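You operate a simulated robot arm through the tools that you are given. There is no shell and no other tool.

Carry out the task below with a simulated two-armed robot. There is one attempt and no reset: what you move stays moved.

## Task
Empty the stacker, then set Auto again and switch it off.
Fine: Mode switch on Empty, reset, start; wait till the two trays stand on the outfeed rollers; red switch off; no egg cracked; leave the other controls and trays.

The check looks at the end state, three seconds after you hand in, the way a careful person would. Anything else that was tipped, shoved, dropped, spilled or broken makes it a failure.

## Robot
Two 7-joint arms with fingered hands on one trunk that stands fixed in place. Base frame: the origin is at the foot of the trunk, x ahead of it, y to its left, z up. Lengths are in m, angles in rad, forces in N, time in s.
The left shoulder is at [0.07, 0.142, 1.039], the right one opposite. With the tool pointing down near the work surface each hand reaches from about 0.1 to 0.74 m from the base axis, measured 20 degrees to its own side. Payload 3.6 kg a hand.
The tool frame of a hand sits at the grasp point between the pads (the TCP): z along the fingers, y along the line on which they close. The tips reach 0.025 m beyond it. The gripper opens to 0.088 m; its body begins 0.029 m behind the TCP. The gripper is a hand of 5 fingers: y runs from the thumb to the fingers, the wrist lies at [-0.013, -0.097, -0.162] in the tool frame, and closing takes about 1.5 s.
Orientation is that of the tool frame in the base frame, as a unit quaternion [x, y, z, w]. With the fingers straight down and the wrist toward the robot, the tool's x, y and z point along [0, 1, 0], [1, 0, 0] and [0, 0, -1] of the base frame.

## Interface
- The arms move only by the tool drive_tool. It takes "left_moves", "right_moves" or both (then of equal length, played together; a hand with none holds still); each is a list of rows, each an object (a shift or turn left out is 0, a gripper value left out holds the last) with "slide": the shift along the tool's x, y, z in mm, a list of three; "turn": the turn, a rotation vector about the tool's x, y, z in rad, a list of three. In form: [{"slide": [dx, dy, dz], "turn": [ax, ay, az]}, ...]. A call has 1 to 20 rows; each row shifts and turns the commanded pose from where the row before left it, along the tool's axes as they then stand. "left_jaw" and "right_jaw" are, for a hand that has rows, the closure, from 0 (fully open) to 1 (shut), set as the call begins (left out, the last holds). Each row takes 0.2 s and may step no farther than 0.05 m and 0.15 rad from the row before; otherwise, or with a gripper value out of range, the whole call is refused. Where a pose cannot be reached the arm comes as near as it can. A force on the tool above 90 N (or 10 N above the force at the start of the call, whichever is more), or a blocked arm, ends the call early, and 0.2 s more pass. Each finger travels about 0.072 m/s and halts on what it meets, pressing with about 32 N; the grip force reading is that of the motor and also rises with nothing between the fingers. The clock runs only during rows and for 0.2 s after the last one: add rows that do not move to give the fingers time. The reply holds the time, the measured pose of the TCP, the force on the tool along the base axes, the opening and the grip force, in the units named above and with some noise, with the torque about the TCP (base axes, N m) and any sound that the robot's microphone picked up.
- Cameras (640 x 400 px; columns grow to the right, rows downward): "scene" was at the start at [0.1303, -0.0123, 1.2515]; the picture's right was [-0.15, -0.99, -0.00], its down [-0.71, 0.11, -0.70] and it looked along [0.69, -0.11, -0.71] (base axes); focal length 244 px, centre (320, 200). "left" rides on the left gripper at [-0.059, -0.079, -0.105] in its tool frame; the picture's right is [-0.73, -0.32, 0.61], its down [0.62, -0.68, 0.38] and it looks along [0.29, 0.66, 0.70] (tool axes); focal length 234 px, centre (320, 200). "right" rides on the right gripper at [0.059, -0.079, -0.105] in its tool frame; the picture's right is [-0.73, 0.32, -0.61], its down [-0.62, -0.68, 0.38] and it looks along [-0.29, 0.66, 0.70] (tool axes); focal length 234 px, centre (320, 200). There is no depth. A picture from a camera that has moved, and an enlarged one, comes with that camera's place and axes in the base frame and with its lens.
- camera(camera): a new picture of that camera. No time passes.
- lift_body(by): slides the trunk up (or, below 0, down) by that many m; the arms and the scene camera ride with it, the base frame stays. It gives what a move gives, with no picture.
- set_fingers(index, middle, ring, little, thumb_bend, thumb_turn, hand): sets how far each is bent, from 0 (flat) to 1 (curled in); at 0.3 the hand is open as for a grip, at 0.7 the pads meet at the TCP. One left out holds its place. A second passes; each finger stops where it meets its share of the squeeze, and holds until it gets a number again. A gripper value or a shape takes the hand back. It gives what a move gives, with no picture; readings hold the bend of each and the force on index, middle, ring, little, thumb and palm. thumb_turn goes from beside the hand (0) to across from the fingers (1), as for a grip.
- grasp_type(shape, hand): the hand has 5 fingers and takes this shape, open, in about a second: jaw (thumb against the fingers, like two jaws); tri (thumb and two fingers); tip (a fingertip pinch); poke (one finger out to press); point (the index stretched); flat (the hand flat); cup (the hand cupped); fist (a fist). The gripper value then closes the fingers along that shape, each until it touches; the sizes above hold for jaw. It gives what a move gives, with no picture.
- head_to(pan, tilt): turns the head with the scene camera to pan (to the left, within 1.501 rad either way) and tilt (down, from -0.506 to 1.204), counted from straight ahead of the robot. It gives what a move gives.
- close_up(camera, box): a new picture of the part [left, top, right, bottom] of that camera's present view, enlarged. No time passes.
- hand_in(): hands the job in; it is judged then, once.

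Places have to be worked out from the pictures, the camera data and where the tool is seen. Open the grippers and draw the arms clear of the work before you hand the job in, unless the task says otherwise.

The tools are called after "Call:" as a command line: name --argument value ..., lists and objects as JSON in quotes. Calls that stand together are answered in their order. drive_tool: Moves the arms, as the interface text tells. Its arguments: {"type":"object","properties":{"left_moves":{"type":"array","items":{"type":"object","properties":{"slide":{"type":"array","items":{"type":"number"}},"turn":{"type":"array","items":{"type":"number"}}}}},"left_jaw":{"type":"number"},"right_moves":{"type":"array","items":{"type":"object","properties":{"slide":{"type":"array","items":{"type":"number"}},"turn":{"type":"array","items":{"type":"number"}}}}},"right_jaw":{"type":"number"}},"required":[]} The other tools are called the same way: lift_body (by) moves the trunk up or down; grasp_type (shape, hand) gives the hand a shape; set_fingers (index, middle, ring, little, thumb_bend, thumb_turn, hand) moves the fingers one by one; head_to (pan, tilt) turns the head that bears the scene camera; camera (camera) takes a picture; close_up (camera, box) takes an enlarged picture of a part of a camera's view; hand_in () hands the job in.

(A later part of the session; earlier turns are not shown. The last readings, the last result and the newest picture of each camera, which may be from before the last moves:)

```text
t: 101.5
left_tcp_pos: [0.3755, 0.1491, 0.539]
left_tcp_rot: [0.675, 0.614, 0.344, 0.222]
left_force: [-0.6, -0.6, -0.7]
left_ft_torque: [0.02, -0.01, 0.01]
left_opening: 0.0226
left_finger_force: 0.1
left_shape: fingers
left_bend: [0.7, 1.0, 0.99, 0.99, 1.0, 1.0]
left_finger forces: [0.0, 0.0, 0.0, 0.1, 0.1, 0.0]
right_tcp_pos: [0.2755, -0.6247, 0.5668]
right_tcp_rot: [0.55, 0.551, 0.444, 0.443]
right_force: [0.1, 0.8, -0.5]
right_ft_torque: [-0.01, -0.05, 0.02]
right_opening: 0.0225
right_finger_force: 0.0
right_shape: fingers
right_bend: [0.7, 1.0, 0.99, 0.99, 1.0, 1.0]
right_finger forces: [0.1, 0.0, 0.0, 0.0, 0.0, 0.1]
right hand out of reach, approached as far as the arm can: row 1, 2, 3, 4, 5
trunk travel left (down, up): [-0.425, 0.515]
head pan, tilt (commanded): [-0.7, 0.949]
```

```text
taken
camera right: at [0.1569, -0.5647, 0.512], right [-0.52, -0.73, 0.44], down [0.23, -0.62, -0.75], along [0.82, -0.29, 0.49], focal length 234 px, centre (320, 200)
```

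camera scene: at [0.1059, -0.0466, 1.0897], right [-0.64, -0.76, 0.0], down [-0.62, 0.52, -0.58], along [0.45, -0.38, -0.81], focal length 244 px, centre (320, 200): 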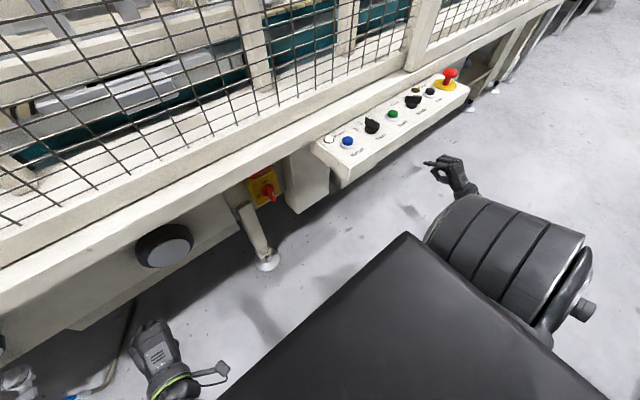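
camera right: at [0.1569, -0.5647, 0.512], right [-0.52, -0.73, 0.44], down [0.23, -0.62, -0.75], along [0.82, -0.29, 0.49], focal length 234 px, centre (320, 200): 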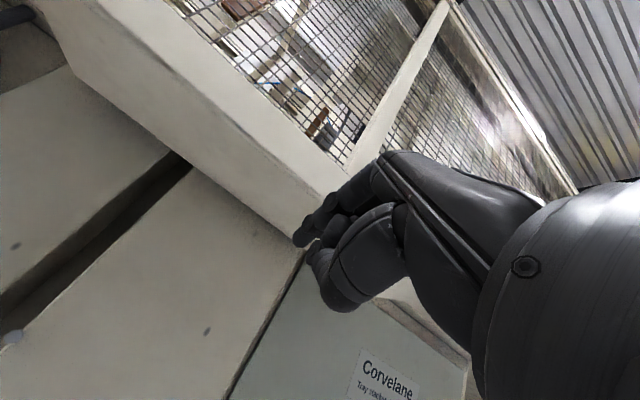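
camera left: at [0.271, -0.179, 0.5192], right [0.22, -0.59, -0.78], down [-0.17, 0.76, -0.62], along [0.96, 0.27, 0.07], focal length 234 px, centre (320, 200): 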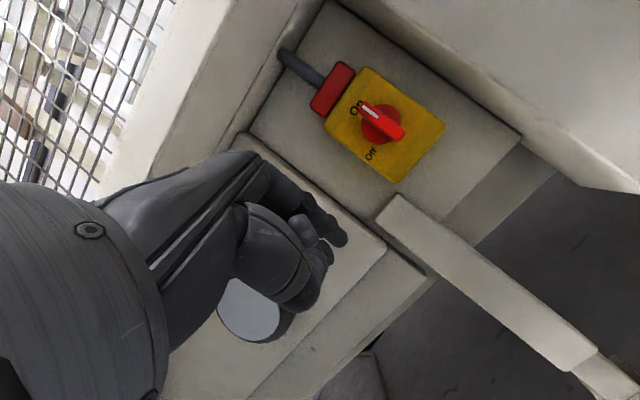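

With roll 0 the right wrist is at its limit here and cannot come left, and the white box is close to where its curled fingers would be. The left hand pointing forward-right (yawed about −40°) lets its forearm come from the left, clear of the trunk; I turn the left hand that way at its present place.

Call:
drive_tool --left_moves '[{"turn": [-0.0153, -0.1268, 0.065]}, {"turn": [-0.0153, -0.1268, 0.065]}, {"turn": [-0.0153, -0.1268, 0.065]}, {"turn": [-0.0153, -0.1268, 0.065]}, {"turn": [-0.0153, -0.1268, 0.065]}, {}]'

Call:
head_to --pan -0.2 --tilt 0.95

Call:
camera --camera "scene"

Call:
camera --camera "left"

```text
t: 102.9
left_tcp_pos: [0.3745, 0.1494, 0.5379]
left_tcp_rot: [0.828, 0.385, 0.171, 0.37]
left_force: [-0.5, 0.3, 0.2]
left_ft_torque: [0.03, -0.04, 0.02]
left_opening: 0.0224
left_finger_force: 0.1
left_shape: fingers
left_bend: [0.7, 1.0, 0.99, 0.99, 1.0, 1.0]
left_finger forces: [0.1, 0.0, 0.0, 0.0, 0.1, 0.0]
right_tcp_pos: [0.2754, -0.6234, 0.5693]
right_tcp_rot: [0.55, 0.551, 0.445, 0.443]
right_force: [-0.2, -0.7, 0.4]
right_ft_torque: [0.01, -0.03, 0.02]
right_opening: 0.0225
right_finger_force: 0.0
right_shape: fingers
right_bend: [0.7, 1.0, 0.99, 0.99, 1.0, 1.0]
right_finger forces: [0.0, 0.0, 0.0, 0.0, 0.0, 0.0]
trunk travel left (down, up): [-0.425, 0.515]
head pan, tilt (commanded): [-0.7, 0.949]
```

```text
t: 103.8
left_tcp_pos: [0.3741, 0.1495, 0.5378]
left_tcp_rot: [0.828, 0.386, 0.171, 0.369]
left_force: [-0.1, 0.0, -0.4]
left_ft_torque: [0.01, 0.01, 0.0]
left_opening: 0.0224
left_finger_force: 0.1
left_shape: fingers
left_bend: [0.7, 1.0, 0.99, 0.99, 1.0, 1.0]
left_finger forces: [0.1, 0.0, 0.0, 0.0, 0.0, 0.1]
right_tcp_pos: [0.275, -0.622, 0.5681]
right_tcp_rot: [0.55, 0.55, 0.445, 0.444]
right_force: [0.2, -0.5, 0.5]
right_ft_torque: [-0.04, 0.0, 0.0]
right_opening: 0.0226
right_finger_force: 0.0
right_shape: fingers
right_bend: [0.7, 1.0, 0.99, 0.99, 1.0, 1.0]
right_finger forces: [0.0, 0.0, 0.0, 0.0, 0.0, 0.1]
trunk travel left (down, up): [-0.425, 0.515]
head pan, tilt (commanded): [-0.201, 0.949]
```

```text
taken
camera scene: at [0.1216, -0.0143, 1.0897], right [-0.2, -0.98, 0.0], down [-0.8, 0.16, -0.58], along [0.57, -0.12, -0.81], focal length 244 px, centre (320, 200)
```

scene: 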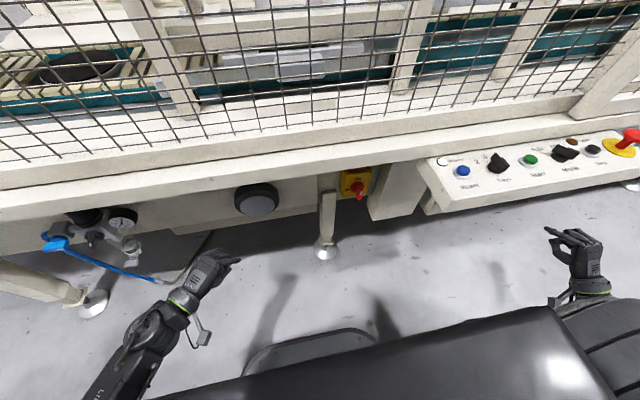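

```text
taken
camera left: at [0.2376, 0.1889, 0.5497], right [-0.29, -0.71, -0.65], down [0.27, 0.59, -0.76], along [0.92, -0.39, 0.02], focal length 234 px, centre (320, 200)
```

left: 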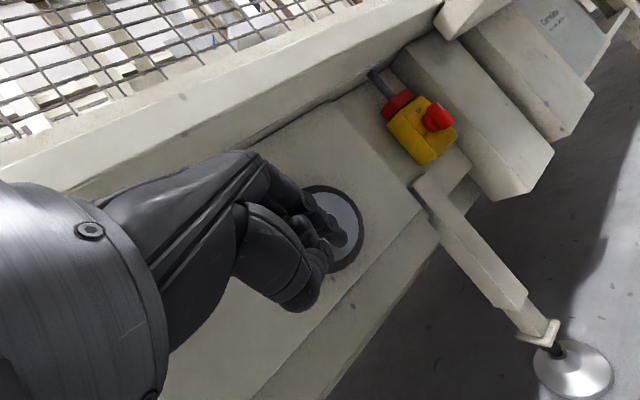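

The left hand now points forward-right with its forearm coming from the left. I move it toward the switch, in two halves, keeping in front of everything.

Call:
drive_tool --left_moves '[{"slide": [-28, 30.4, 16.7]}, {"slide": [-28, 30.4, 16.7]}, {"slide": [-28, 30.4, 16.7]}, {"slide": [-28, 30.4, 16.7]}, {}]'

Call:
camera --camera "scene"

```text
t: 105.0
left_tcp_pos: [0.4027, -0.0228, 0.5854]
left_tcp_rot: [0.828, 0.386, 0.172, 0.369]
left_force: [-0.7, -0.3, 0.3]
left_ft_torque: [0.0, 0.03, 0.03]
left_opening: 0.0225
left_finger_force: 0.0
left_shape: fingers
left_bend: [0.7, 1.0, 0.99, 0.99, 1.0, 1.0]
left_finger forces: [0.0, 0.0, 0.0, 0.0, 0.0, 0.0]
right_tcp_pos: [0.2748, -0.6241, 0.5681]
right_tcp_rot: [0.551, 0.55, 0.444, 0.444]
right_force: [0.8, 0.0, 0.7]
right_ft_torque: [0.0, 0.0, -0.03]
right_opening: 0.0226
right_finger_force: 0.1
right_shape: fingers
right_bend: [0.7, 1.0, 0.99, 0.99, 1.0, 1.0]
right_finger forces: [0.1, 0.0, 0.0, 0.0, 0.0, 0.1]
trunk travel left (down, up): [-0.425, 0.515]
head pan, tilt (commanded): [-0.201, 0.949]
```

```text
taken
camera scene: at [0.1216, -0.0141, 1.0897], right [-0.2, -0.98, 0.0], down [-0.8, 0.16, -0.58], along [0.57, -0.12, -0.81], focal length 244 px, centre (320, 200)
```

scene: 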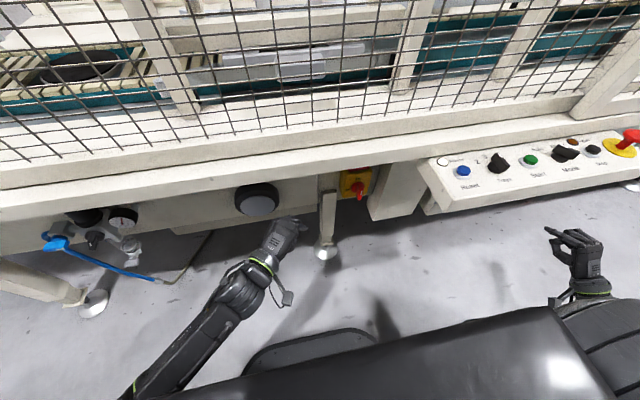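

The arm follows freely. I continue the second half to a standoff in front of and above the handle.

Call:
drive_tool --left_moves '[{"slide": [-28, 30.4, 16.7]}, {"slide": [-28, 30.4, 16.7]}, {"slide": [-28, 30.4, 16.7]}, {"slide": [-26, 28, 12]}, {}]'

Call:
camera --camera "scene"

Call:
camera --camera "left"

Call:
close_up --camera "scene" --box '[300, 150, 420, 225]'

```text
t: 106.2
left_tcp_pos: [0.429, -0.1868, 0.6318]
left_tcp_rot: [0.828, 0.386, 0.172, 0.368]
left_force: [-0.4, -0.3, 1.1]
left_ft_torque: [-0.01, -0.03, -0.01]
left_opening: 0.0226
left_finger_force: 0.1
left_shape: fingers
left_bend: [0.7, 1.0, 0.99, 0.99, 1.0, 1.0]
left_finger forces: [0.0, 0.1, 0.1, 0.0, 0.0, 0.0]
right_tcp_pos: [0.2743, -0.6245, 0.5684]
right_tcp_rot: [0.55, 0.55, 0.445, 0.444]
right_force: [-0.2, 0.5, -0.1]
right_ft_torque: [-0.02, -0.01, 0.02]
right_opening: 0.0223
right_finger_force: 0.0
right_shape: fingers
right_bend: [0.7, 1.0, 0.99, 0.99, 1.0, 1.0]
right_finger forces: [0.0, 0.0, 0.1, 0.0, 0.1, 0.0]
trunk travel left (down, up): [-0.425, 0.515]
head pan, tilt (commanded): [-0.201, 0.949]
```

```text
taken
camera scene: at [0.1216, -0.0142, 1.0897], right [-0.2, -0.98, 0.0], down [-0.8, 0.16, -0.58], along [0.57, -0.12, -0.81], focal length 244 px, centre (320, 200)
```

scene: 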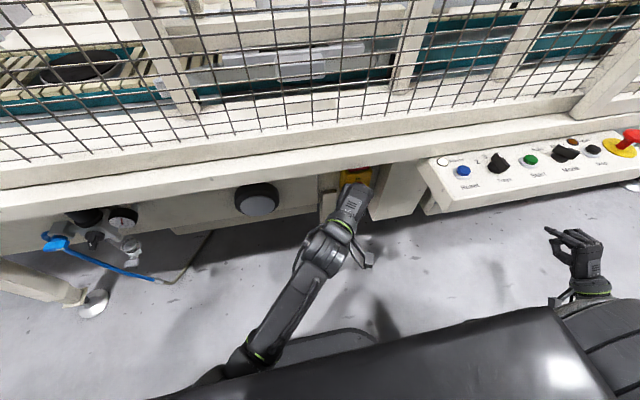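

```text
taken
camera left: at [0.2926, -0.1468, 0.6429], right [-0.29, -0.71, -0.65], down [0.27, 0.59, -0.76], along [0.92, -0.39, 0.02], focal length 234 px, centre (320, 200)
```

left: 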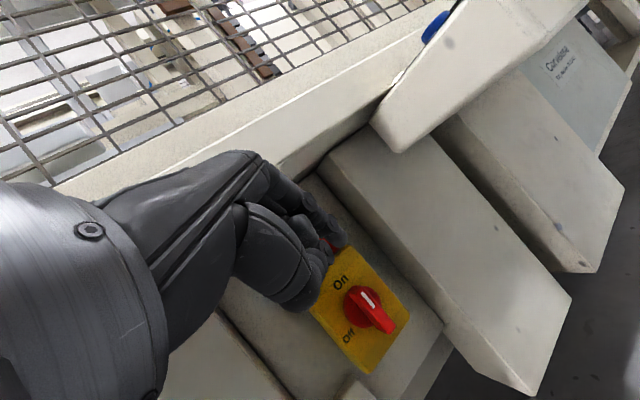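

```text
5.33 times, centred on (360, 188) of scene
camera zoom: at [0.1216, -0.0142, 1.0897], right [-0.2, -0.98, 0.0], down [-0.8, 0.16, -0.58], along [0.57, -0.12, -0.81], focal length 1299 px, centre (107, 267)
```

zoom: 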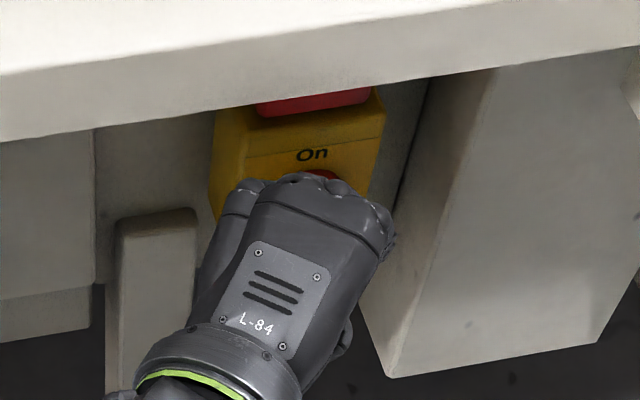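

The left camera sees both finger and switch. I zoom in to see the fingertip relative to the handle.

Call:
close_up --camera "left" --box '[240, 180, 440, 380]'

```text
2.00 times, centred on (340, 280) of left
camera zoom: at [0.2926, -0.1468, 0.6429], right [-0.29, -0.71, -0.65], down [0.27, 0.59, -0.76], along [0.92, -0.39, 0.02], focal length 468 px, centre (280, 40)
```

zoom: 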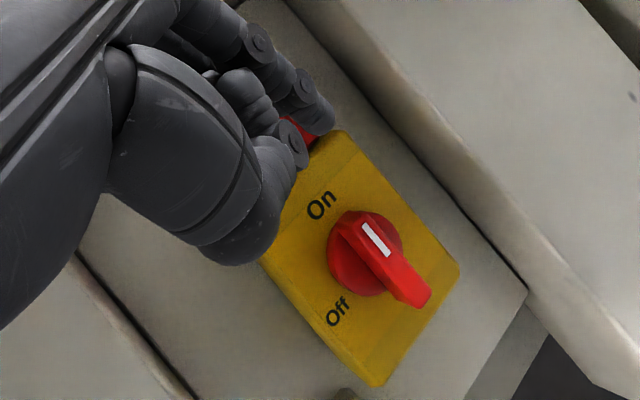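

The tip is at about [0.446,−0.207,0.615]. I move it right of and above the handle, then forward-down toward its right side, stopping to check.

Call:
drive_tool --left_moves '[{"slide": [-5.5, 6, 17.8]}, {"slide": [-5.4, 5.9, 17.9]}, {"slide": [9.6, -5.3, 20.2]}, {"slide": [9.7, -5.3, 20.3]}, {}]'

Call:
close_up --camera "left" --box '[240, 160, 440, 285]'

Call:
close_up --camera "scene" --box '[300, 150, 420, 225]'

```text
t: 107.6
left_tcp_pos: [0.4798, -0.1802, 0.5377]
left_tcp_rot: [0.843, 0.385, 0.187, 0.327]
left_force: [0.5, 0.2, -0.9]
left_ft_torque: [0.0, -0.01, -0.02]
left_opening: 0.0228
left_finger_force: 0.0
left_shape: fingers
left_bend: [0.7, 1.0, 0.99, 0.99, 1.0, 1.0]
left_finger forces: [0.0, 0.1, 0.1, 0.0, 0.0, 0.0]
right_tcp_pos: [0.2748, -0.6232, 0.5686]
right_tcp_rot: [0.55, 0.551, 0.445, 0.443]
right_force: [0.2, 0.2, 0.0]
right_ft_torque: [0.01, 0.01, 0.0]
right_opening: 0.0229
right_finger_force: 0.0
right_shape: fingers
right_bend: [0.7, 1.0, 0.99, 0.99, 1.0, 1.0]
right_finger forces: [0.1, 0.1, 0.0, 0.0, 0.0, 0.0]
trunk travel left (down, up): [-0.425, 0.515]
head pan, tilt (commanded): [-0.201, 0.949]
stopped in row 5 (left hand): the arm was blocked; the commanded pose is now the measured one
```

```text
3.20 times, centred on (340, 222) of left
camera zoom: at [0.3424, -0.1434, 0.5548], right [-0.29, -0.65, -0.71], down [0.25, 0.66, -0.71], along [0.92, -0.38, -0.02], focal length 749 px, centre (256, 128)
```

zoom: 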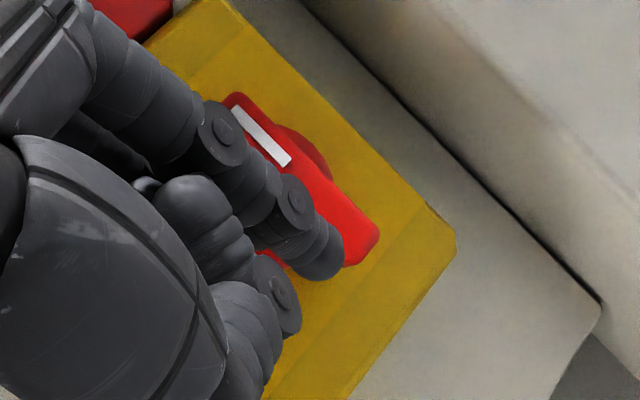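

```text
5.33 times, centred on (360, 188) of scene
camera zoom: at [0.1217, -0.0143, 1.0897], right [-0.2, -0.98, 0.0], down [-0.8, 0.16, -0.58], along [0.57, -0.12, -0.81], focal length 1299 px, centre (107, 267)
```

zoom: 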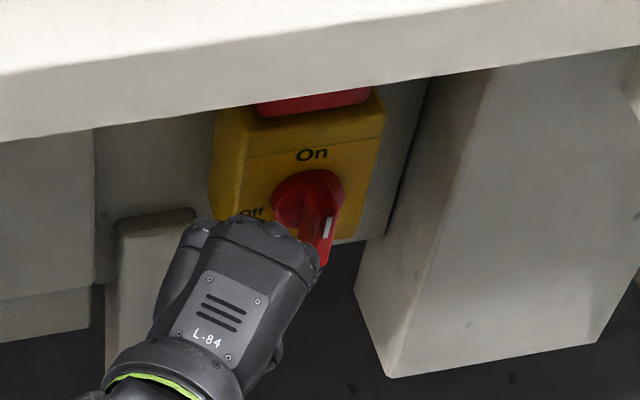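

The arm was blocked again although the hand touches nothing (hand forces are ~0), so another link is hitting something. I look at the left arm's elbow to find out where.

Call:
head_to --pan 0.4 --tilt 1.2

Call:
camera --camera "scene"

Call:
camera --camera "right"

```text
t: 108.6
left_tcp_pos: [0.4784, -0.1797, 0.5383]
left_tcp_rot: [0.843, 0.385, 0.187, 0.327]
left_force: [-0.7, -0.4, -0.3]
left_ft_torque: [-0.01, 0.01, 0.0]
left_opening: 0.0224
left_finger_force: 0.0
left_shape: fingers
left_bend: [0.7, 1.0, 0.99, 0.99, 1.0, 1.0]
left_finger forces: [0.0, 0.1, 0.0, 0.0, 0.0, 0.0]
right_tcp_pos: [0.275, -0.6232, 0.5671]
right_tcp_rot: [0.55, 0.551, 0.445, 0.443]
right_force: [0.5, 1.0, 0.8]
right_ft_torque: [0.05, -0.01, -0.03]
right_opening: 0.0226
right_finger_force: 0.2
right_shape: fingers
right_bend: [0.7, 1.0, 0.99, 0.99, 1.0, 1.0]
right_finger forces: [0.0, 0.0, 0.0, 0.0, 0.0, 0.1]
trunk travel left (down, up): [-0.425, 0.515]
head pan, tilt (commanded): [0.4, 1.201]
```

```text
taken
camera scene: at [0.1019, 0.0219, 1.0735], right [0.39, -0.92, 0.0], down [-0.86, -0.36, -0.36], along [0.33, 0.14, -0.93], focal length 244 px, centre (320, 200)
```

scene: 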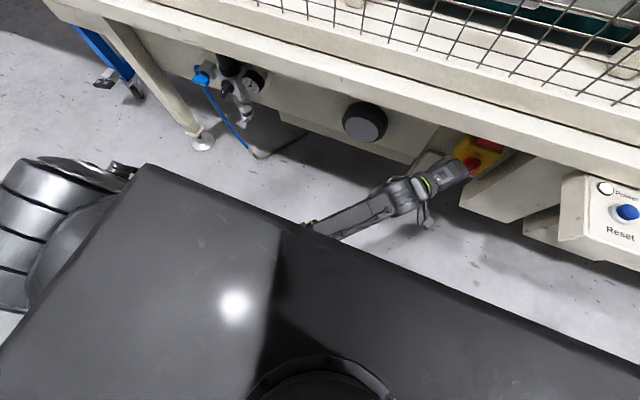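

```text
taken
camera right: at [0.1568, -0.5648, 0.5121], right [-0.52, -0.73, 0.44], down [0.23, -0.62, -0.75], along [0.82, -0.29, 0.49], focal length 234 px, centre (320, 200)
```

right: 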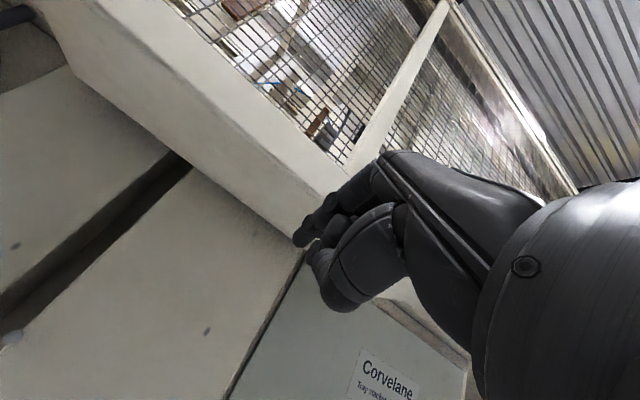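

The forearm passes under the chest and its elbow is squeezed against the trunk, so the left arm cannot get there. The right arm needs no crossing; I withdraw the left arm to its left park position and, meanwhile, reduce the right hand's pitch to about 48° (less wrist bend).

Call:
drive_tool --left_moves '[{"slide": [-3.6, -13.6, -27.5]}, {"slide": [-3.6, -13.6, -27.5]}, {"slide": [28.1, -26.8, -19.9]}, {"slide": [28.1, -26.8, -19.9]}, {"slide": [28.1, -26.8, -19.9]}, {"slide": [28.1, -26.8, -19.9]}, {"slide": [28.1, -26.8, -19.9]}, {"slide": [28.1, -26.8, -19.9]}, {"slide": [28.1, -26.8, -19.9]}, {}]' --right_moves '[{}, {}, {"turn": [0.13, 0, 0]}, {"turn": [0.13, 0, 0]}, {"turn": [0.13, 0, 0]}, {"turn": [0.13, 0, 0]}, {}, {}, {}, {}]'

Call:
head_to --pan -0.5 --tilt 1.0

Call:
camera --camera "scene"

```text
t: 110.8
left_tcp_pos: [0.3752, 0.1498, 0.5406]
left_tcp_rot: [0.842, 0.385, 0.187, 0.328]
left_force: [-0.9, 0.4, -0.4]
left_ft_torque: [0.01, 0.02, -0.01]
left_opening: 0.0225
left_finger_force: 0.1
left_shape: fingers
left_bend: [0.7, 1.0, 0.99, 0.99, 1.0, 1.0]
left_finger forces: [0.0, 0.0, 0.0, 0.0, 0.0, 0.0]
right_tcp_pos: [0.275, -0.6241, 0.5686]
right_tcp_rot: [0.647, 0.645, 0.287, 0.287]
right_force: [-0.7, 0.5, -0.7]
right_ft_torque: [-0.02, 0.01, 0.02]
right_opening: 0.0227
right_finger_force: 0.0
right_shape: fingers
right_bend: [0.7, 1.0, 0.99, 0.99, 1.0, 1.0]
right_finger forces: [0.0, 0.1, 0.1, 0.0, 0.0, 0.0]
trunk travel left (down, up): [-0.425, 0.515]
head pan, tilt (commanded): [0.4, 1.201]
```

```text
t: 112.0
left_tcp_pos: [0.376, 0.1492, 0.5411]
left_tcp_rot: [0.843, 0.384, 0.186, 0.328]
left_force: [-0.1, -0.1, -0.3]
left_ft_torque: [0.0, 0.01, -0.01]
left_opening: 0.0227
left_finger_force: 0.0
left_shape: fingers
left_bend: [0.7, 1.0, 0.99, 0.99, 1.0, 1.0]
left_finger forces: [0.0, 0.0, 0.0, 0.0, 0.0, 0.1]
right_tcp_pos: [0.2742, -0.6238, 0.5676]
right_tcp_rot: [0.646, 0.646, 0.288, 0.286]
right_force: [0.2, 0.1, 0.5]
right_ft_torque: [-0.03, -0.01, 0.05]
right_opening: 0.0226
right_finger_force: 0.1
right_shape: fingers
right_bend: [0.7, 1.0, 0.99, 0.99, 1.0, 1.0]
right_finger forces: [0.0, 0.1, 0.0, 0.0, 0.1, 0.0]
trunk travel left (down, up): [-0.425, 0.515]
head pan, tilt (commanded): [-0.499, 1.0]
```

```text
taken
camera scene: at [0.1115, -0.033, 1.0861], right [-0.48, -0.88, 0.0], down [-0.74, 0.4, -0.54], along [0.47, -0.26, -0.84], focal length 244 px, centre (320, 200)
```

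scene: 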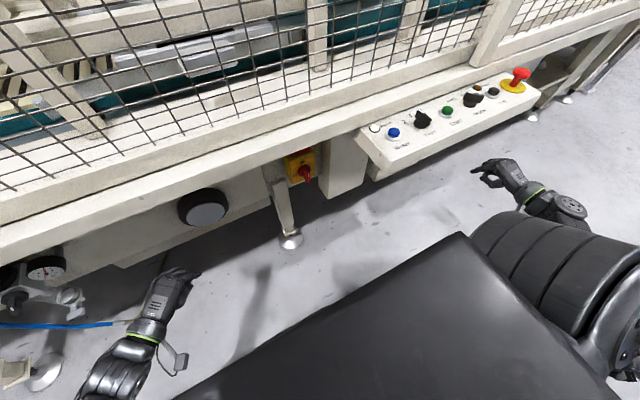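

Now I sweep the right hand left in front of the panel with this gentler pitch.

Call:
drive_tool --right_moves '[{"slide": [40, 0, 0]}, {"slide": [40, 0, 0]}, {"slide": [40, 0, 0]}, {"slide": [40, 0, 0]}, {"slide": [40, 0, 0]}, {}]'

Call:
camera --camera "scene"

Call:
camera --camera "right"

```text
t: 113.4
left_tcp_pos: [0.3757, 0.1481, 0.5419]
left_tcp_rot: [0.842, 0.385, 0.186, 0.328]
left_force: [0.2, -0.4, 0.3]
left_ft_torque: [0.01, 0.0, 0.03]
left_opening: 0.0226
left_finger_force: 0.1
left_shape: fingers
left_bend: [0.7, 1.0, 0.99, 0.99, 1.0, 1.0]
left_finger forces: [0.0, 0.1, 0.0, 0.0, 0.0, 0.0]
right_tcp_pos: [0.3376, -0.4768, 0.5949]
right_tcp_rot: [0.645, 0.648, 0.287, 0.285]
right_force: [-0.5, -0.5, -0.5]
right_ft_torque: [0.03, 0.0, -0.01]
right_opening: 0.0227
right_finger_force: 0.2
right_shape: fingers
right_bend: [0.7, 1.0, 0.99, 0.99, 1.0, 1.0]
right_finger forces: [0.0, 0.0, 0.1, 0.0, 0.1, 0.0]
right hand out of reach, approached as far as the arm can: row 2, 3, 4, 5
trunk travel left (down, up): [-0.425, 0.515]
head pan, tilt (commanded): [-0.499, 1.0]
```

```text
taken
camera scene: at [0.1115, -0.0332, 1.0861], right [-0.48, -0.88, 0.0], down [-0.74, 0.4, -0.54], along [0.47, -0.26, -0.84], focal length 244 px, centre (320, 200)
```

scene: 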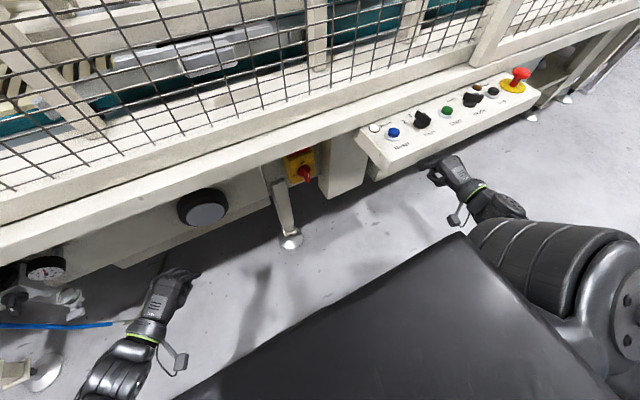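

```text
taken
camera right: at [0.2079, -0.4184, 0.6074], right [-0.23, -0.73, 0.65], down [-0.17, -0.62, -0.76], along [0.96, -0.29, 0.02], focal length 234 px, centre (320, 200)
```

right: 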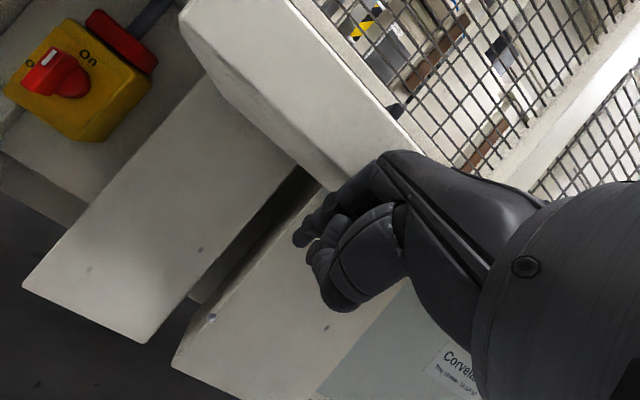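

The hand got near the panel's front edge; I lower it below panel level first, then continue left.

Call:
drive_tool --right_moves '[{"slide": [5, -27, 19]}, {"slide": [10, -27, 19]}, {"slide": [30, -10, 5]}, {"slide": [35, 0, 0]}, {}]'

Call:
camera --camera "scene"

Call:
camera --camera "right"

```text
t: 114.6
left_tcp_pos: [0.3757, 0.1482, 0.5419]
left_tcp_rot: [0.842, 0.385, 0.186, 0.328]
left_force: [0.4, 1.3, 0.4]
left_ft_torque: [0.03, 0.0, -0.01]
left_opening: 0.0225
left_finger_force: 0.0
left_shape: fingers
left_bend: [0.7, 1.0, 0.99, 0.99, 1.0, 1.0]
left_finger forces: [0.0, 0.1, 0.0, 0.0, 0.0, 0.0]
right_tcp_pos: [0.3477, -0.4684, 0.5883]
right_tcp_rot: [0.645, 0.648, 0.287, 0.285]
right_force: [-1.1, 0.5, 0.2]
right_ft_torque: [0.02, -0.03, 0.01]
right_opening: 0.0227
right_finger_force: 0.1
right_shape: fingers
right_bend: [0.7, 1.0, 0.99, 0.99, 1.0, 1.0]
right_finger forces: [0.0, 0.1, 0.0, 0.0, 0.0, 0.0]
right hand out of reach, approached as far as the arm can: row 1, 2, 3, 4
trunk travel left (down, up): [-0.425, 0.515]
head pan, tilt (commanded): [-0.499, 1.0]
```

```text
taken
camera scene: at [0.1115, -0.0332, 1.0861], right [-0.48, -0.88, 0.0], down [-0.74, 0.4, -0.54], along [0.47, -0.26, -0.84], focal length 244 px, centre (320, 200)
```

scene: 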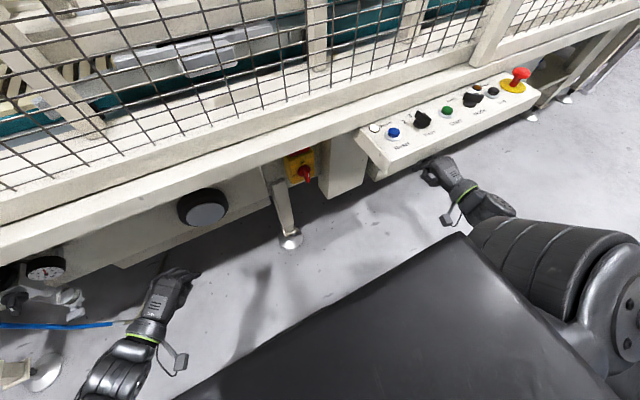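

```text
taken
camera right: at [0.2181, -0.4103, 0.5989], right [-0.23, -0.73, 0.65], down [-0.17, -0.62, -0.76], along [0.96, -0.29, 0.02], focal length 234 px, centre (320, 200)
```

right: 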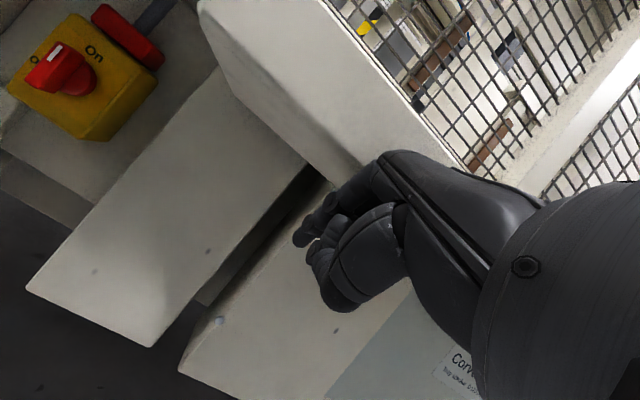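

The right elbow is stuck out sideways at shoulder height. I'll copy the route that worked for the left arm: first retreat the right hand from the panel, then raise the trunk, approach with the hand pitched while high above the panel, and sweep in before lowering.

Call:
drive_tool --right_moves '[{"slide": [-25, -18, -20]}, {"slide": [-30, -18, -20]}, {"slide": [-33, -18, -20]}, {"slide": [-33, -10, -10]}, {}]'

Call:
camera --camera "scene"

```text
t: 115.8
left_tcp_pos: [0.3754, 0.1487, 0.5409]
left_tcp_rot: [0.843, 0.384, 0.186, 0.328]
left_force: [-0.3, 0.3, 0.0]
left_ft_torque: [-0.02, 0.01, 0.0]
left_opening: 0.0226
left_finger_force: 0.1
left_shape: fingers
left_bend: [0.7, 1.0, 0.99, 0.99, 1.0, 1.0]
left_finger forces: [0.0, 0.0, 0.0, 0.0, 0.0, 0.0]
right_tcp_pos: [0.3083, -0.548, 0.5592]
right_tcp_rot: [0.646, 0.646, 0.288, 0.287]
right_force: [0.5, 0.0, 0.3]
right_ft_torque: [0.02, 0.0, -0.01]
right_opening: 0.0225
right_finger_force: 0.1
right_shape: fingers
right_bend: [0.7, 1.0, 0.99, 0.99, 1.0, 1.0]
right_finger forces: [0.1, 0.0, 0.0, 0.1, 0.0, 0.0]
right hand out of reach, approached as far as the arm can: row 1, 2, 3
trunk travel left (down, up): [-0.425, 0.515]
head pan, tilt (commanded): [-0.499, 1.0]
```

```text
taken
camera scene: at [0.1114, -0.0328, 1.0861], right [-0.48, -0.88, 0.0], down [-0.74, 0.4, -0.54], along [0.47, -0.26, -0.84], focal length 244 px, centre (320, 200)
```

scene: 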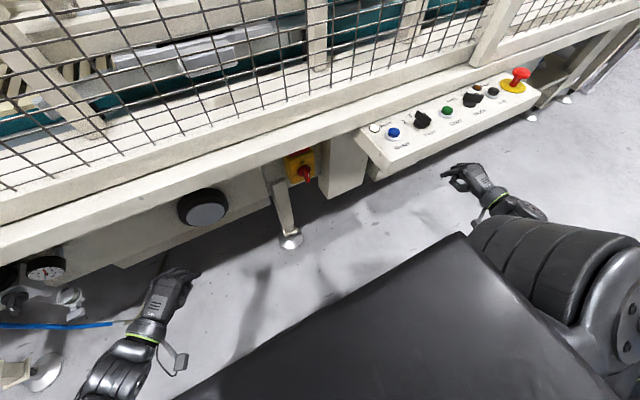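

I draw the right hand farther back from the panel's front before raising the trunk.

Call:
drive_tool --right_moves '[{"slide": [-20, -20, -22]}, {"slide": [-20, -20, -22]}, {"slide": [-20, -20, -22]}, {}]'

Call:
camera --camera "right"

```text
t: 116.8
left_tcp_pos: [0.3759, 0.149, 0.5402]
left_tcp_rot: [0.842, 0.385, 0.186, 0.329]
left_force: [0.2, 0.7, -0.7]
left_ft_torque: [0.01, -0.01, 0.02]
left_opening: 0.0226
left_finger_force: 0.0
left_shape: fingers
left_bend: [0.7, 1.0, 0.99, 0.99, 1.0, 1.0]
left_finger forces: [0.0, 0.0, 0.0, 0.1, 0.0, 0.0]
right_tcp_pos: [0.2179, -0.6078, 0.5587]
right_tcp_rot: [0.646, 0.646, 0.288, 0.288]
right_force: [-0.1, -0.3, 0.2]
right_ft_torque: [0.03, 0.0, 0.0]
right_opening: 0.0227
right_finger_force: 0.0
right_shape: fingers
right_bend: [0.7, 1.0, 0.99, 0.99, 1.0, 1.0]
right_finger forces: [0.1, 0.0, 0.0, 0.1, 0.0, 0.0]
trunk travel left (down, up): [-0.425, 0.515]
head pan, tilt (commanded): [-0.499, 1.0]
```

```text
taken
camera right: at [0.0886, -0.5498, 0.5687], right [-0.23, -0.73, 0.65], down [-0.17, -0.62, -0.76], along [0.96, -0.29, 0.02], focal length 234 px, centre (320, 200)
```

right: 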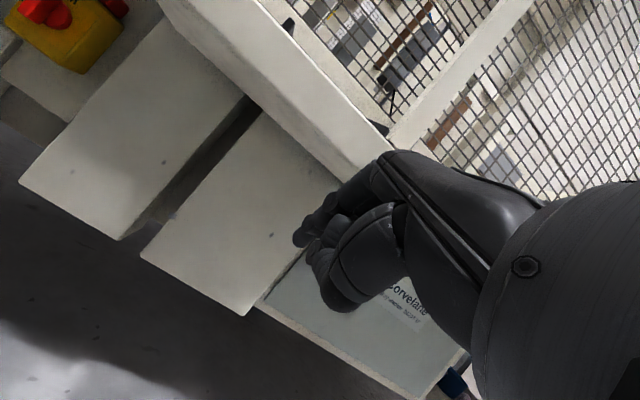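

The hand is clear of the panel (x≈0.22). I raise the trunk by 0.35 m.

Call:
lift_body --by 0.35

Call:
camera --camera "scene"

```text
t: 120.2
left_tcp_pos: [0.3769, 0.1474, 0.8899]
left_tcp_rot: [0.842, 0.384, 0.186, 0.328]
left_force: [0.3, -0.9, 0.4]
left_ft_torque: [0.01, 0.02, 0.0]
left_opening: 0.0225
left_finger_force: 0.1
left_shape: fingers
left_bend: [0.7, 1.0, 0.99, 0.99, 1.0, 1.0]
left_finger forces: [0.1, 0.1, 0.1, 0.0, 0.0, 0.1]
right_tcp_pos: [0.2187, -0.6088, 0.9086]
right_tcp_rot: [0.646, 0.646, 0.288, 0.287]
right_force: [-0.6, 0.0, -0.3]
right_ft_torque: [0.0, 0.03, 0.01]
right_opening: 0.0225
right_finger_force: 0.0
right_shape: fingers
right_bend: [0.7, 1.0, 0.99, 0.99, 1.0, 1.0]
right_finger forces: [0.1, 0.0, 0.0, 0.1, 0.0, 0.0]
trunk travel left (down, up): [-0.775, 0.165]
head pan, tilt (commanded): [-0.499, 1.0]
```

```text
taken
camera scene: at [0.1115, -0.0331, 1.4361], right [-0.48, -0.88, 0.0], down [-0.74, 0.4, -0.54], along [0.47, -0.26, -0.84], focal length 244 px, centre (320, 200)
```

scene: 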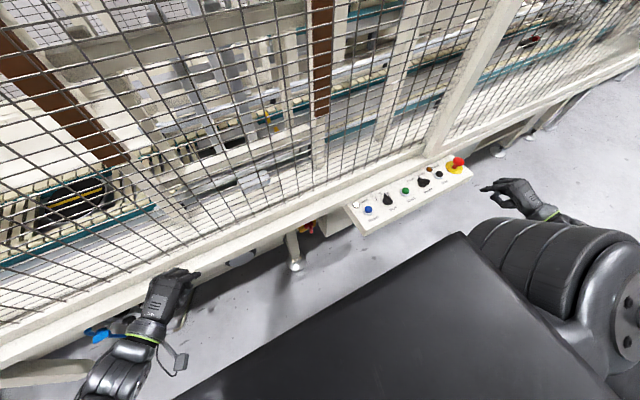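

Above the panel now, I bring the right hand up, forward and inward (mirroring the left arm's earlier route), staying well clear of the fence.

Call:
drive_tool --right_moves '[{"slide": [20, 36, -3]}, {"slide": [22, 36, -3]}, {"slide": [25, 36, -3]}, {"slide": [25, 36, -3]}, {"slide": [25, 36, -3]}, {"slide": [25, 36, -3]}, {"slide": [27, 35, -3]}, {"slide": [27, 35, -3]}, {"slide": [27, 34, -5]}, {"slide": [27, 30, -5]}, {}]'

Call:
camera --camera "scene"

```text
t: 122.6
left_tcp_pos: [0.3764, 0.1481, 0.8911]
left_tcp_rot: [0.842, 0.384, 0.186, 0.329]
left_force: [0.2, 0.5, 0.5]
left_ft_torque: [-0.02, 0.04, 0.02]
left_opening: 0.0226
left_finger_force: 0.1
left_shape: fingers
left_bend: [0.7, 1.0, 0.99, 0.99, 1.0, 1.0]
left_finger forces: [0.0, 0.0, 0.0, 0.1, 0.1, 0.1]
right_tcp_pos: [0.43, -0.3623, 1.1895]
right_tcp_rot: [0.646, 0.646, 0.288, 0.286]
right_force: [-0.4, -0.1, -0.3]
right_ft_torque: [0.05, -0.01, -0.03]
right_opening: 0.0224
right_finger_force: 0.0
right_shape: fingers
right_bend: [0.7, 1.0, 0.99, 0.99, 1.0, 1.0]
right_finger forces: [0.1, 0.1, 0.0, 0.0, 0.1, 0.0]
right hand out of reach, approached as far as the arm can: row 10
trunk travel left (down, up): [-0.775, 0.165]
head pan, tilt (commanded): [-0.499, 1.0]
```

```text
taken
camera scene: at [0.111, -0.0337, 1.4361], right [-0.48, -0.88, 0.0], down [-0.74, 0.4, -0.54], along [0.47, -0.26, -0.84], focal length 244 px, centre (320, 200)
```

scene: 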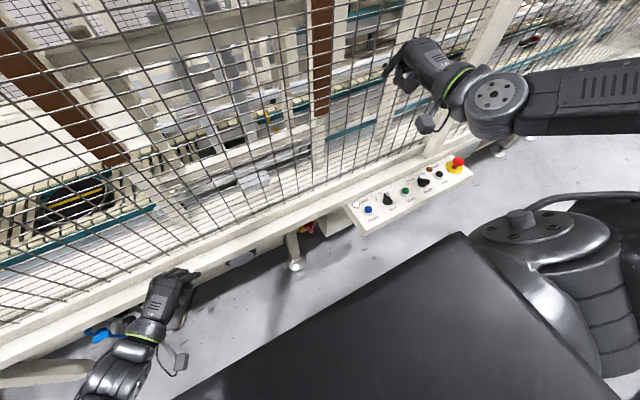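

The mirrored pose is reached. I now bring the right hand back and down in the same way as the left arm did.

Call:
drive_tool --right_moves '[{"slide": [6, -36, 0]}, {"slide": [6, -38, 0]}, {"slide": [6, -38, 5]}, {"slide": [6, -38, 10]}, {"slide": [0, -40, 20]}, {"slide": [0, -40, 20]}, {}]'

Call:
camera --camera "scene"

```text
t: 124.2
left_tcp_pos: [0.3756, 0.1495, 0.8905]
left_tcp_rot: [0.842, 0.385, 0.187, 0.328]
left_force: [0.1, 0.3, -0.8]
left_ft_torque: [0.01, -0.02, 0.02]
left_opening: 0.0226
left_finger_force: 0.0
left_shape: fingers
left_bend: [0.7, 1.0, 0.99, 0.99, 1.0, 1.0]
left_finger forces: [0.1, 0.1, 0.0, 0.0, 0.0, 0.0]
right_tcp_pos: [0.3405, -0.364, 0.9736]
right_tcp_rot: [0.646, 0.646, 0.288, 0.287]
right_force: [0.2, -0.1, -0.2]
right_ft_torque: [0.01, -0.04, 0.0]
right_opening: 0.0228
right_finger_force: 0.0
right_shape: fingers
right_bend: [0.7, 1.0, 0.99, 0.99, 1.0, 1.0]
right_finger forces: [0.1, 0.0, 0.0, 0.1, 0.1, 0.0]
right hand out of reach, approached as far as the arm can: row 1, 2, 3
trunk travel left (down, up): [-0.775, 0.165]
head pan, tilt (commanded): [-0.499, 1.0]
```

```text
taken
camera scene: at [0.1112, -0.0326, 1.4362], right [-0.48, -0.88, 0.0], down [-0.74, 0.4, -0.54], along [0.47, -0.26, -0.84], focal length 244 px, centre (320, 200)
```

scene: 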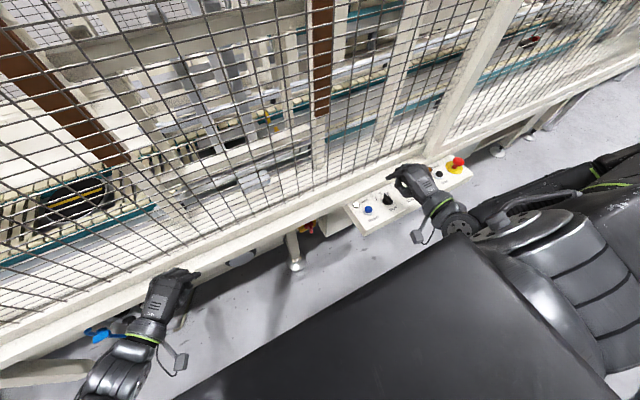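

The route works. I lower slightly more and sweep left toward y≈−0.2 while still above the rail's height.

Call:
drive_tool --right_moves '[{"slide": [0, -36, 20]}, {"slide": [35, 0, 0]}, {"slide": [40, 0, 0]}, {"slide": [40, 0, 0]}, {"slide": [40, 0, 0]}, {}]'

Call:
camera --camera "scene"

```text
t: 125.6
left_tcp_pos: [0.3758, 0.1475, 0.8915]
left_tcp_rot: [0.842, 0.385, 0.186, 0.328]
left_force: [0.3, 0.2, 0.8]
left_ft_torque: [-0.01, 0.01, 0.01]
left_opening: 0.0225
left_finger_force: 0.2
left_shape: fingers
left_bend: [0.7, 1.0, 0.99, 0.99, 1.0, 1.0]
left_finger forces: [0.0, 0.0, 0.1, 0.1, 0.1, 0.0]
right_tcp_pos: [0.3329, -0.2084, 0.9342]
right_tcp_rot: [0.646, 0.646, 0.288, 0.288]
right_force: [0.8, -0.2, 0.0]
right_ft_torque: [0.02, 0.0, 0.0]
right_opening: 0.0225
right_finger_force: 0.1
right_shape: fingers
right_bend: [0.7, 1.0, 0.99, 0.99, 1.0, 1.0]
right_finger forces: [0.0, 0.0, 0.0, 0.0, 0.1, 0.1]
trunk travel left (down, up): [-0.775, 0.165]
head pan, tilt (commanded): [-0.499, 1.0]
```

```text
taken
camera scene: at [0.1116, -0.0337, 1.4361], right [-0.48, -0.88, 0.0], down [-0.74, 0.4, -0.54], along [0.47, -0.26, -0.84], focal length 244 px, centre (320, 200)
```

scene: 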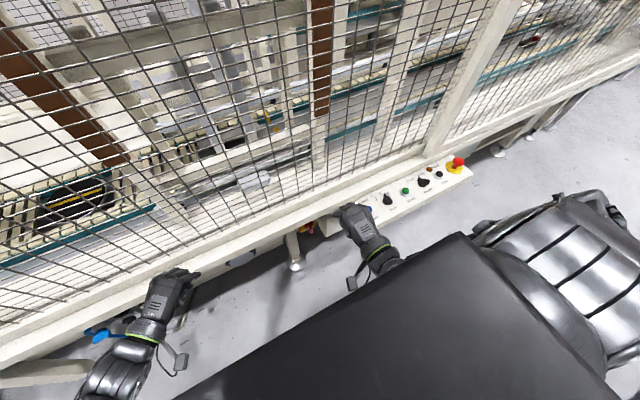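

The right hand now sits freely in front at y≈−0.21 with its elbow down. I lower the trunk by 0.35 m, which brings the hand to the switch's height, still 0.11 m in front of the rail.

Call:
lift_body --by -0.33

Call:
head_to --pan -0.45 --tilt 0.95

Call:
camera --camera "scene"

Call:
camera --camera "right"

```text
t: 128.9
left_tcp_pos: [0.3759, 0.1498, 0.5609]
left_tcp_rot: [0.842, 0.385, 0.187, 0.328]
left_force: [-0.7, -0.3, -0.8]
left_ft_torque: [0.0, 0.01, 0.02]
left_opening: 0.0224
left_finger_force: 0.0
left_shape: fingers
left_bend: [0.7, 1.0, 0.99, 0.99, 1.0, 1.0]
left_finger forces: [0.1, 0.0, 0.0, 0.0, 0.1, 0.0]
right_tcp_pos: [0.3316, -0.2081, 0.6038]
right_tcp_rot: [0.646, 0.646, 0.287, 0.287]
right_force: [-0.1, 0.5, -0.2]
right_ft_torque: [0.02, 0.0, -0.03]
right_opening: 0.0227
right_finger_force: 0.0
right_shape: fingers
right_bend: [0.7, 1.0, 0.99, 0.99, 1.0, 1.0]
right_finger forces: [0.1, 0.1, 0.0, 0.0, 0.1, 0.1]
trunk travel left (down, up): [-0.445, 0.495]
head pan, tilt (commanded): [-0.499, 1.0]
```

```text
t: 129.5
left_tcp_pos: [0.3772, 0.1494, 0.5612]
left_tcp_rot: [0.843, 0.384, 0.185, 0.329]
left_force: [-0.1, 0.2, 0.2]
left_ft_torque: [-0.01, 0.0, -0.01]
left_opening: 0.0228
left_finger_force: 0.0
left_shape: fingers
left_bend: [0.7, 1.0, 0.99, 0.99, 1.0, 1.0]
left_finger forces: [0.1, 0.0, 0.1, 0.1, 0.0, 0.1]
right_tcp_pos: [0.3324, -0.2091, 0.605]
right_tcp_rot: [0.646, 0.646, 0.287, 0.287]
right_force: [-0.7, 0.4, 0.8]
right_ft_torque: [0.01, 0.02, 0.0]
right_opening: 0.0225
right_finger_force: 0.0
right_shape: fingers
right_bend: [0.7, 1.0, 0.99, 0.99, 1.0, 1.0]
right_finger forces: [0.0, 0.1, 0.0, 0.0, 0.1, 0.1]
trunk travel left (down, up): [-0.445, 0.495]
head pan, tilt (commanded): [-0.45, 0.949]
```

```text
taken
camera scene: at [0.1158, -0.0314, 1.1097], right [-0.44, -0.9, 0.0], down [-0.73, 0.35, -0.58], along [0.52, -0.25, -0.81], focal length 244 px, centre (320, 200)
```

scene: 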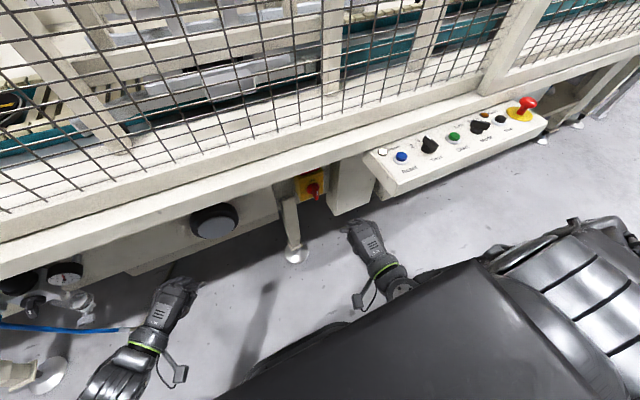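

```text
taken
camera right: at [0.2024, -0.15, 0.6148], right [-0.23, -0.73, 0.65], down [-0.17, -0.62, -0.76], along [0.96, -0.29, 0.02], focal length 234 px, centre (320, 200)
```

right: 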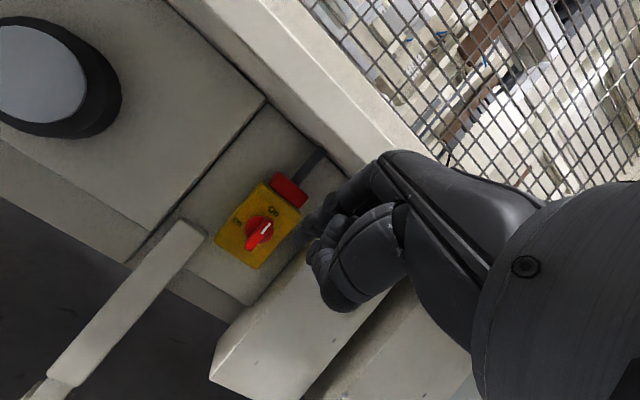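

The right camera shows the switch still On. I pitch the hand 12° more (to ~60°) for more clearance to the white box and look closely.

Call:
drive_tool --right_moves '[{"turn": [-0.105, 0, 0]}, {"turn": [-0.105, 0, 0]}, {}]'

Call:
close_up --camera "right" --box '[200, 120, 360, 280]'

Call:
close_up --camera "scene" --box '[270, 160, 390, 235]'

```text
t: 130.3
left_tcp_pos: [0.3764, 0.1485, 0.5604]
left_tcp_rot: [0.842, 0.386, 0.187, 0.328]
left_force: [-0.2, 0.2, -0.5]
left_ft_torque: [0.01, 0.0, 0.0]
left_opening: 0.0229
left_finger_force: 0.1
left_shape: fingers
left_bend: [0.7, 1.0, 0.99, 0.99, 1.0, 1.0]
left_finger forces: [0.1, 0.0, 0.0, 0.0, 0.1, 0.1]
right_tcp_pos: [0.3314, -0.2089, 0.605]
right_tcp_rot: [0.612, 0.612, 0.355, 0.354]
right_force: [0.2, 0.0, 0.3]
right_ft_torque: [0.0, -0.01, 0.01]
right_opening: 0.0225
right_finger_force: 0.0
right_shape: fingers
right_bend: [0.7, 1.0, 0.99, 0.99, 1.0, 1.0]
right_finger forces: [0.0, 0.0, 0.0, 0.0, 0.0, 0.0]
trunk travel left (down, up): [-0.445, 0.495]
head pan, tilt (commanded): [-0.45, 0.949]
```

```text
2.50 times, centred on (280, 200) of right
camera zoom: at [0.2025, -0.15, 0.587], right [-0.37, -0.73, 0.58], down [-0.01, -0.62, -0.78], along [0.93, -0.29, 0.22], focal length 585 px, centre (420, 200)
```

zoom: 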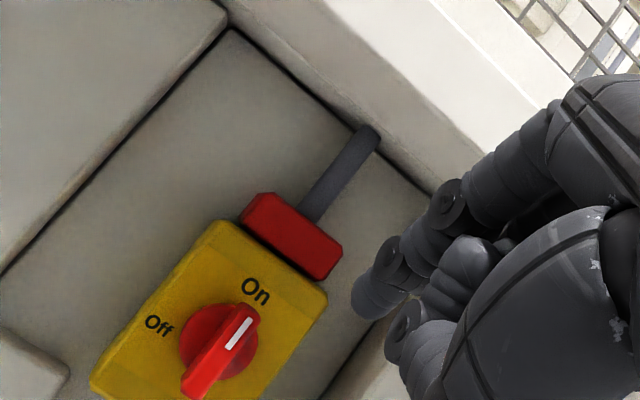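

```text
5.33 times, centred on (330, 198) of scene
camera zoom: at [0.1158, -0.0314, 1.1097], right [-0.44, -0.9, 0.0], down [-0.73, 0.35, -0.58], along [0.52, -0.25, -0.81], focal length 1299 px, centre (267, 213)
```

zoom: 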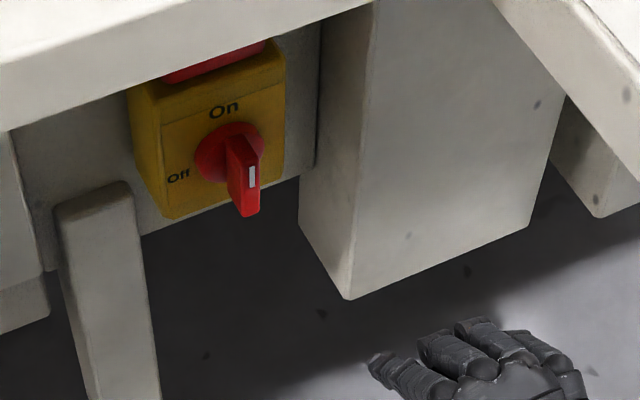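

The pose is good; the mark triangulates again to y −0.2096, z 0.549. I move the fingertip in along its own axis toward the right side of the handle's top, stopping just before it to check.

Call:
drive_tool --right_moves '[{"slide": [-14.8, 18.2, 35.9]}, {"slide": [-14.8, 18.2, 35.9]}, {"slide": [0, 0.3, 25.7]}, {"slide": [0, 0.3, 25.8]}, {}]'

Call:
close_up --camera "right" --box '[200, 120, 360, 280]'

Call:
close_up --camera "scene" --box '[270, 160, 390, 235]'

```text
t: 131.5
left_tcp_pos: [0.3757, 0.1496, 0.5616]
left_tcp_rot: [0.842, 0.385, 0.186, 0.328]
left_force: [-0.3, 0.4, -0.3]
left_ft_torque: [-0.02, 0.0, -0.01]
left_opening: 0.0225
left_finger_force: 0.0
left_shape: fingers
left_bend: [0.7, 1.0, 0.99, 0.99, 1.0, 1.0]
left_finger forces: [0.1, 0.0, 0.1, 0.1, 0.0, 0.0]
right_tcp_pos: [0.4589, -0.2385, 0.5743]
right_tcp_rot: [0.613, 0.612, 0.353, 0.353]
right_force: [0.4, -0.2, 0.5]
right_ft_torque: [-0.01, -0.02, 0.02]
right_opening: 0.0226
right_finger_force: 0.1
right_shape: fingers
right_bend: [0.7, 1.0, 0.99, 0.99, 1.0, 1.0]
right_finger forces: [0.0, 0.0, 0.0, 0.0, 0.0, 0.0]
trunk travel left (down, up): [-0.445, 0.495]
head pan, tilt (commanded): [-0.45, 0.949]
```

```text
2.50 times, centred on (280, 200) of right
camera zoom: at [0.3295, -0.1796, 0.5574], right [-0.36, -0.73, 0.58], down [-0.01, -0.62, -0.78], along [0.93, -0.29, 0.22], focal length 585 px, centre (420, 200)
```

zoom: 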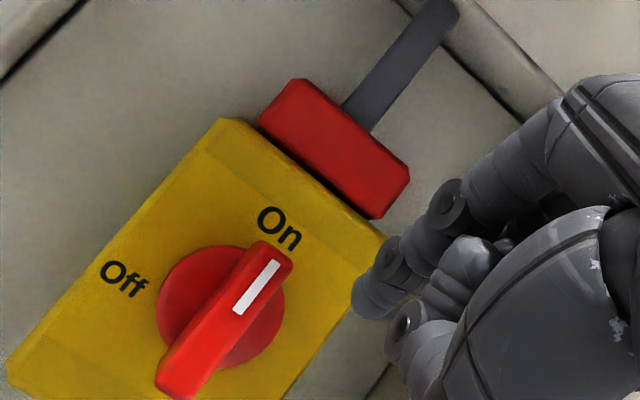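

```text
5.33 times, centred on (330, 198) of scene
camera zoom: at [0.1158, -0.0314, 1.1097], right [-0.44, -0.9, 0.0], down [-0.73, 0.35, -0.58], along [0.52, -0.25, -0.81], focal length 1299 px, centre (267, 213)
```

zoom: 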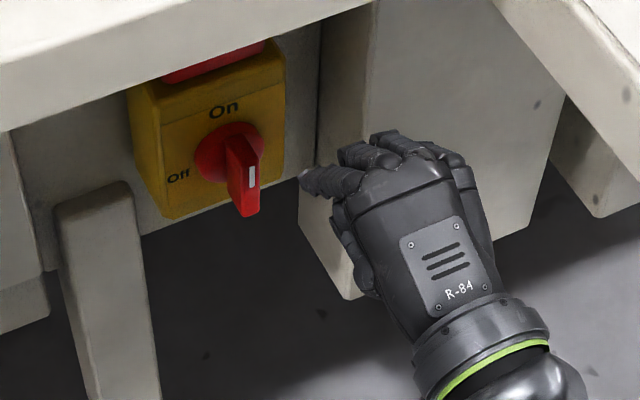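

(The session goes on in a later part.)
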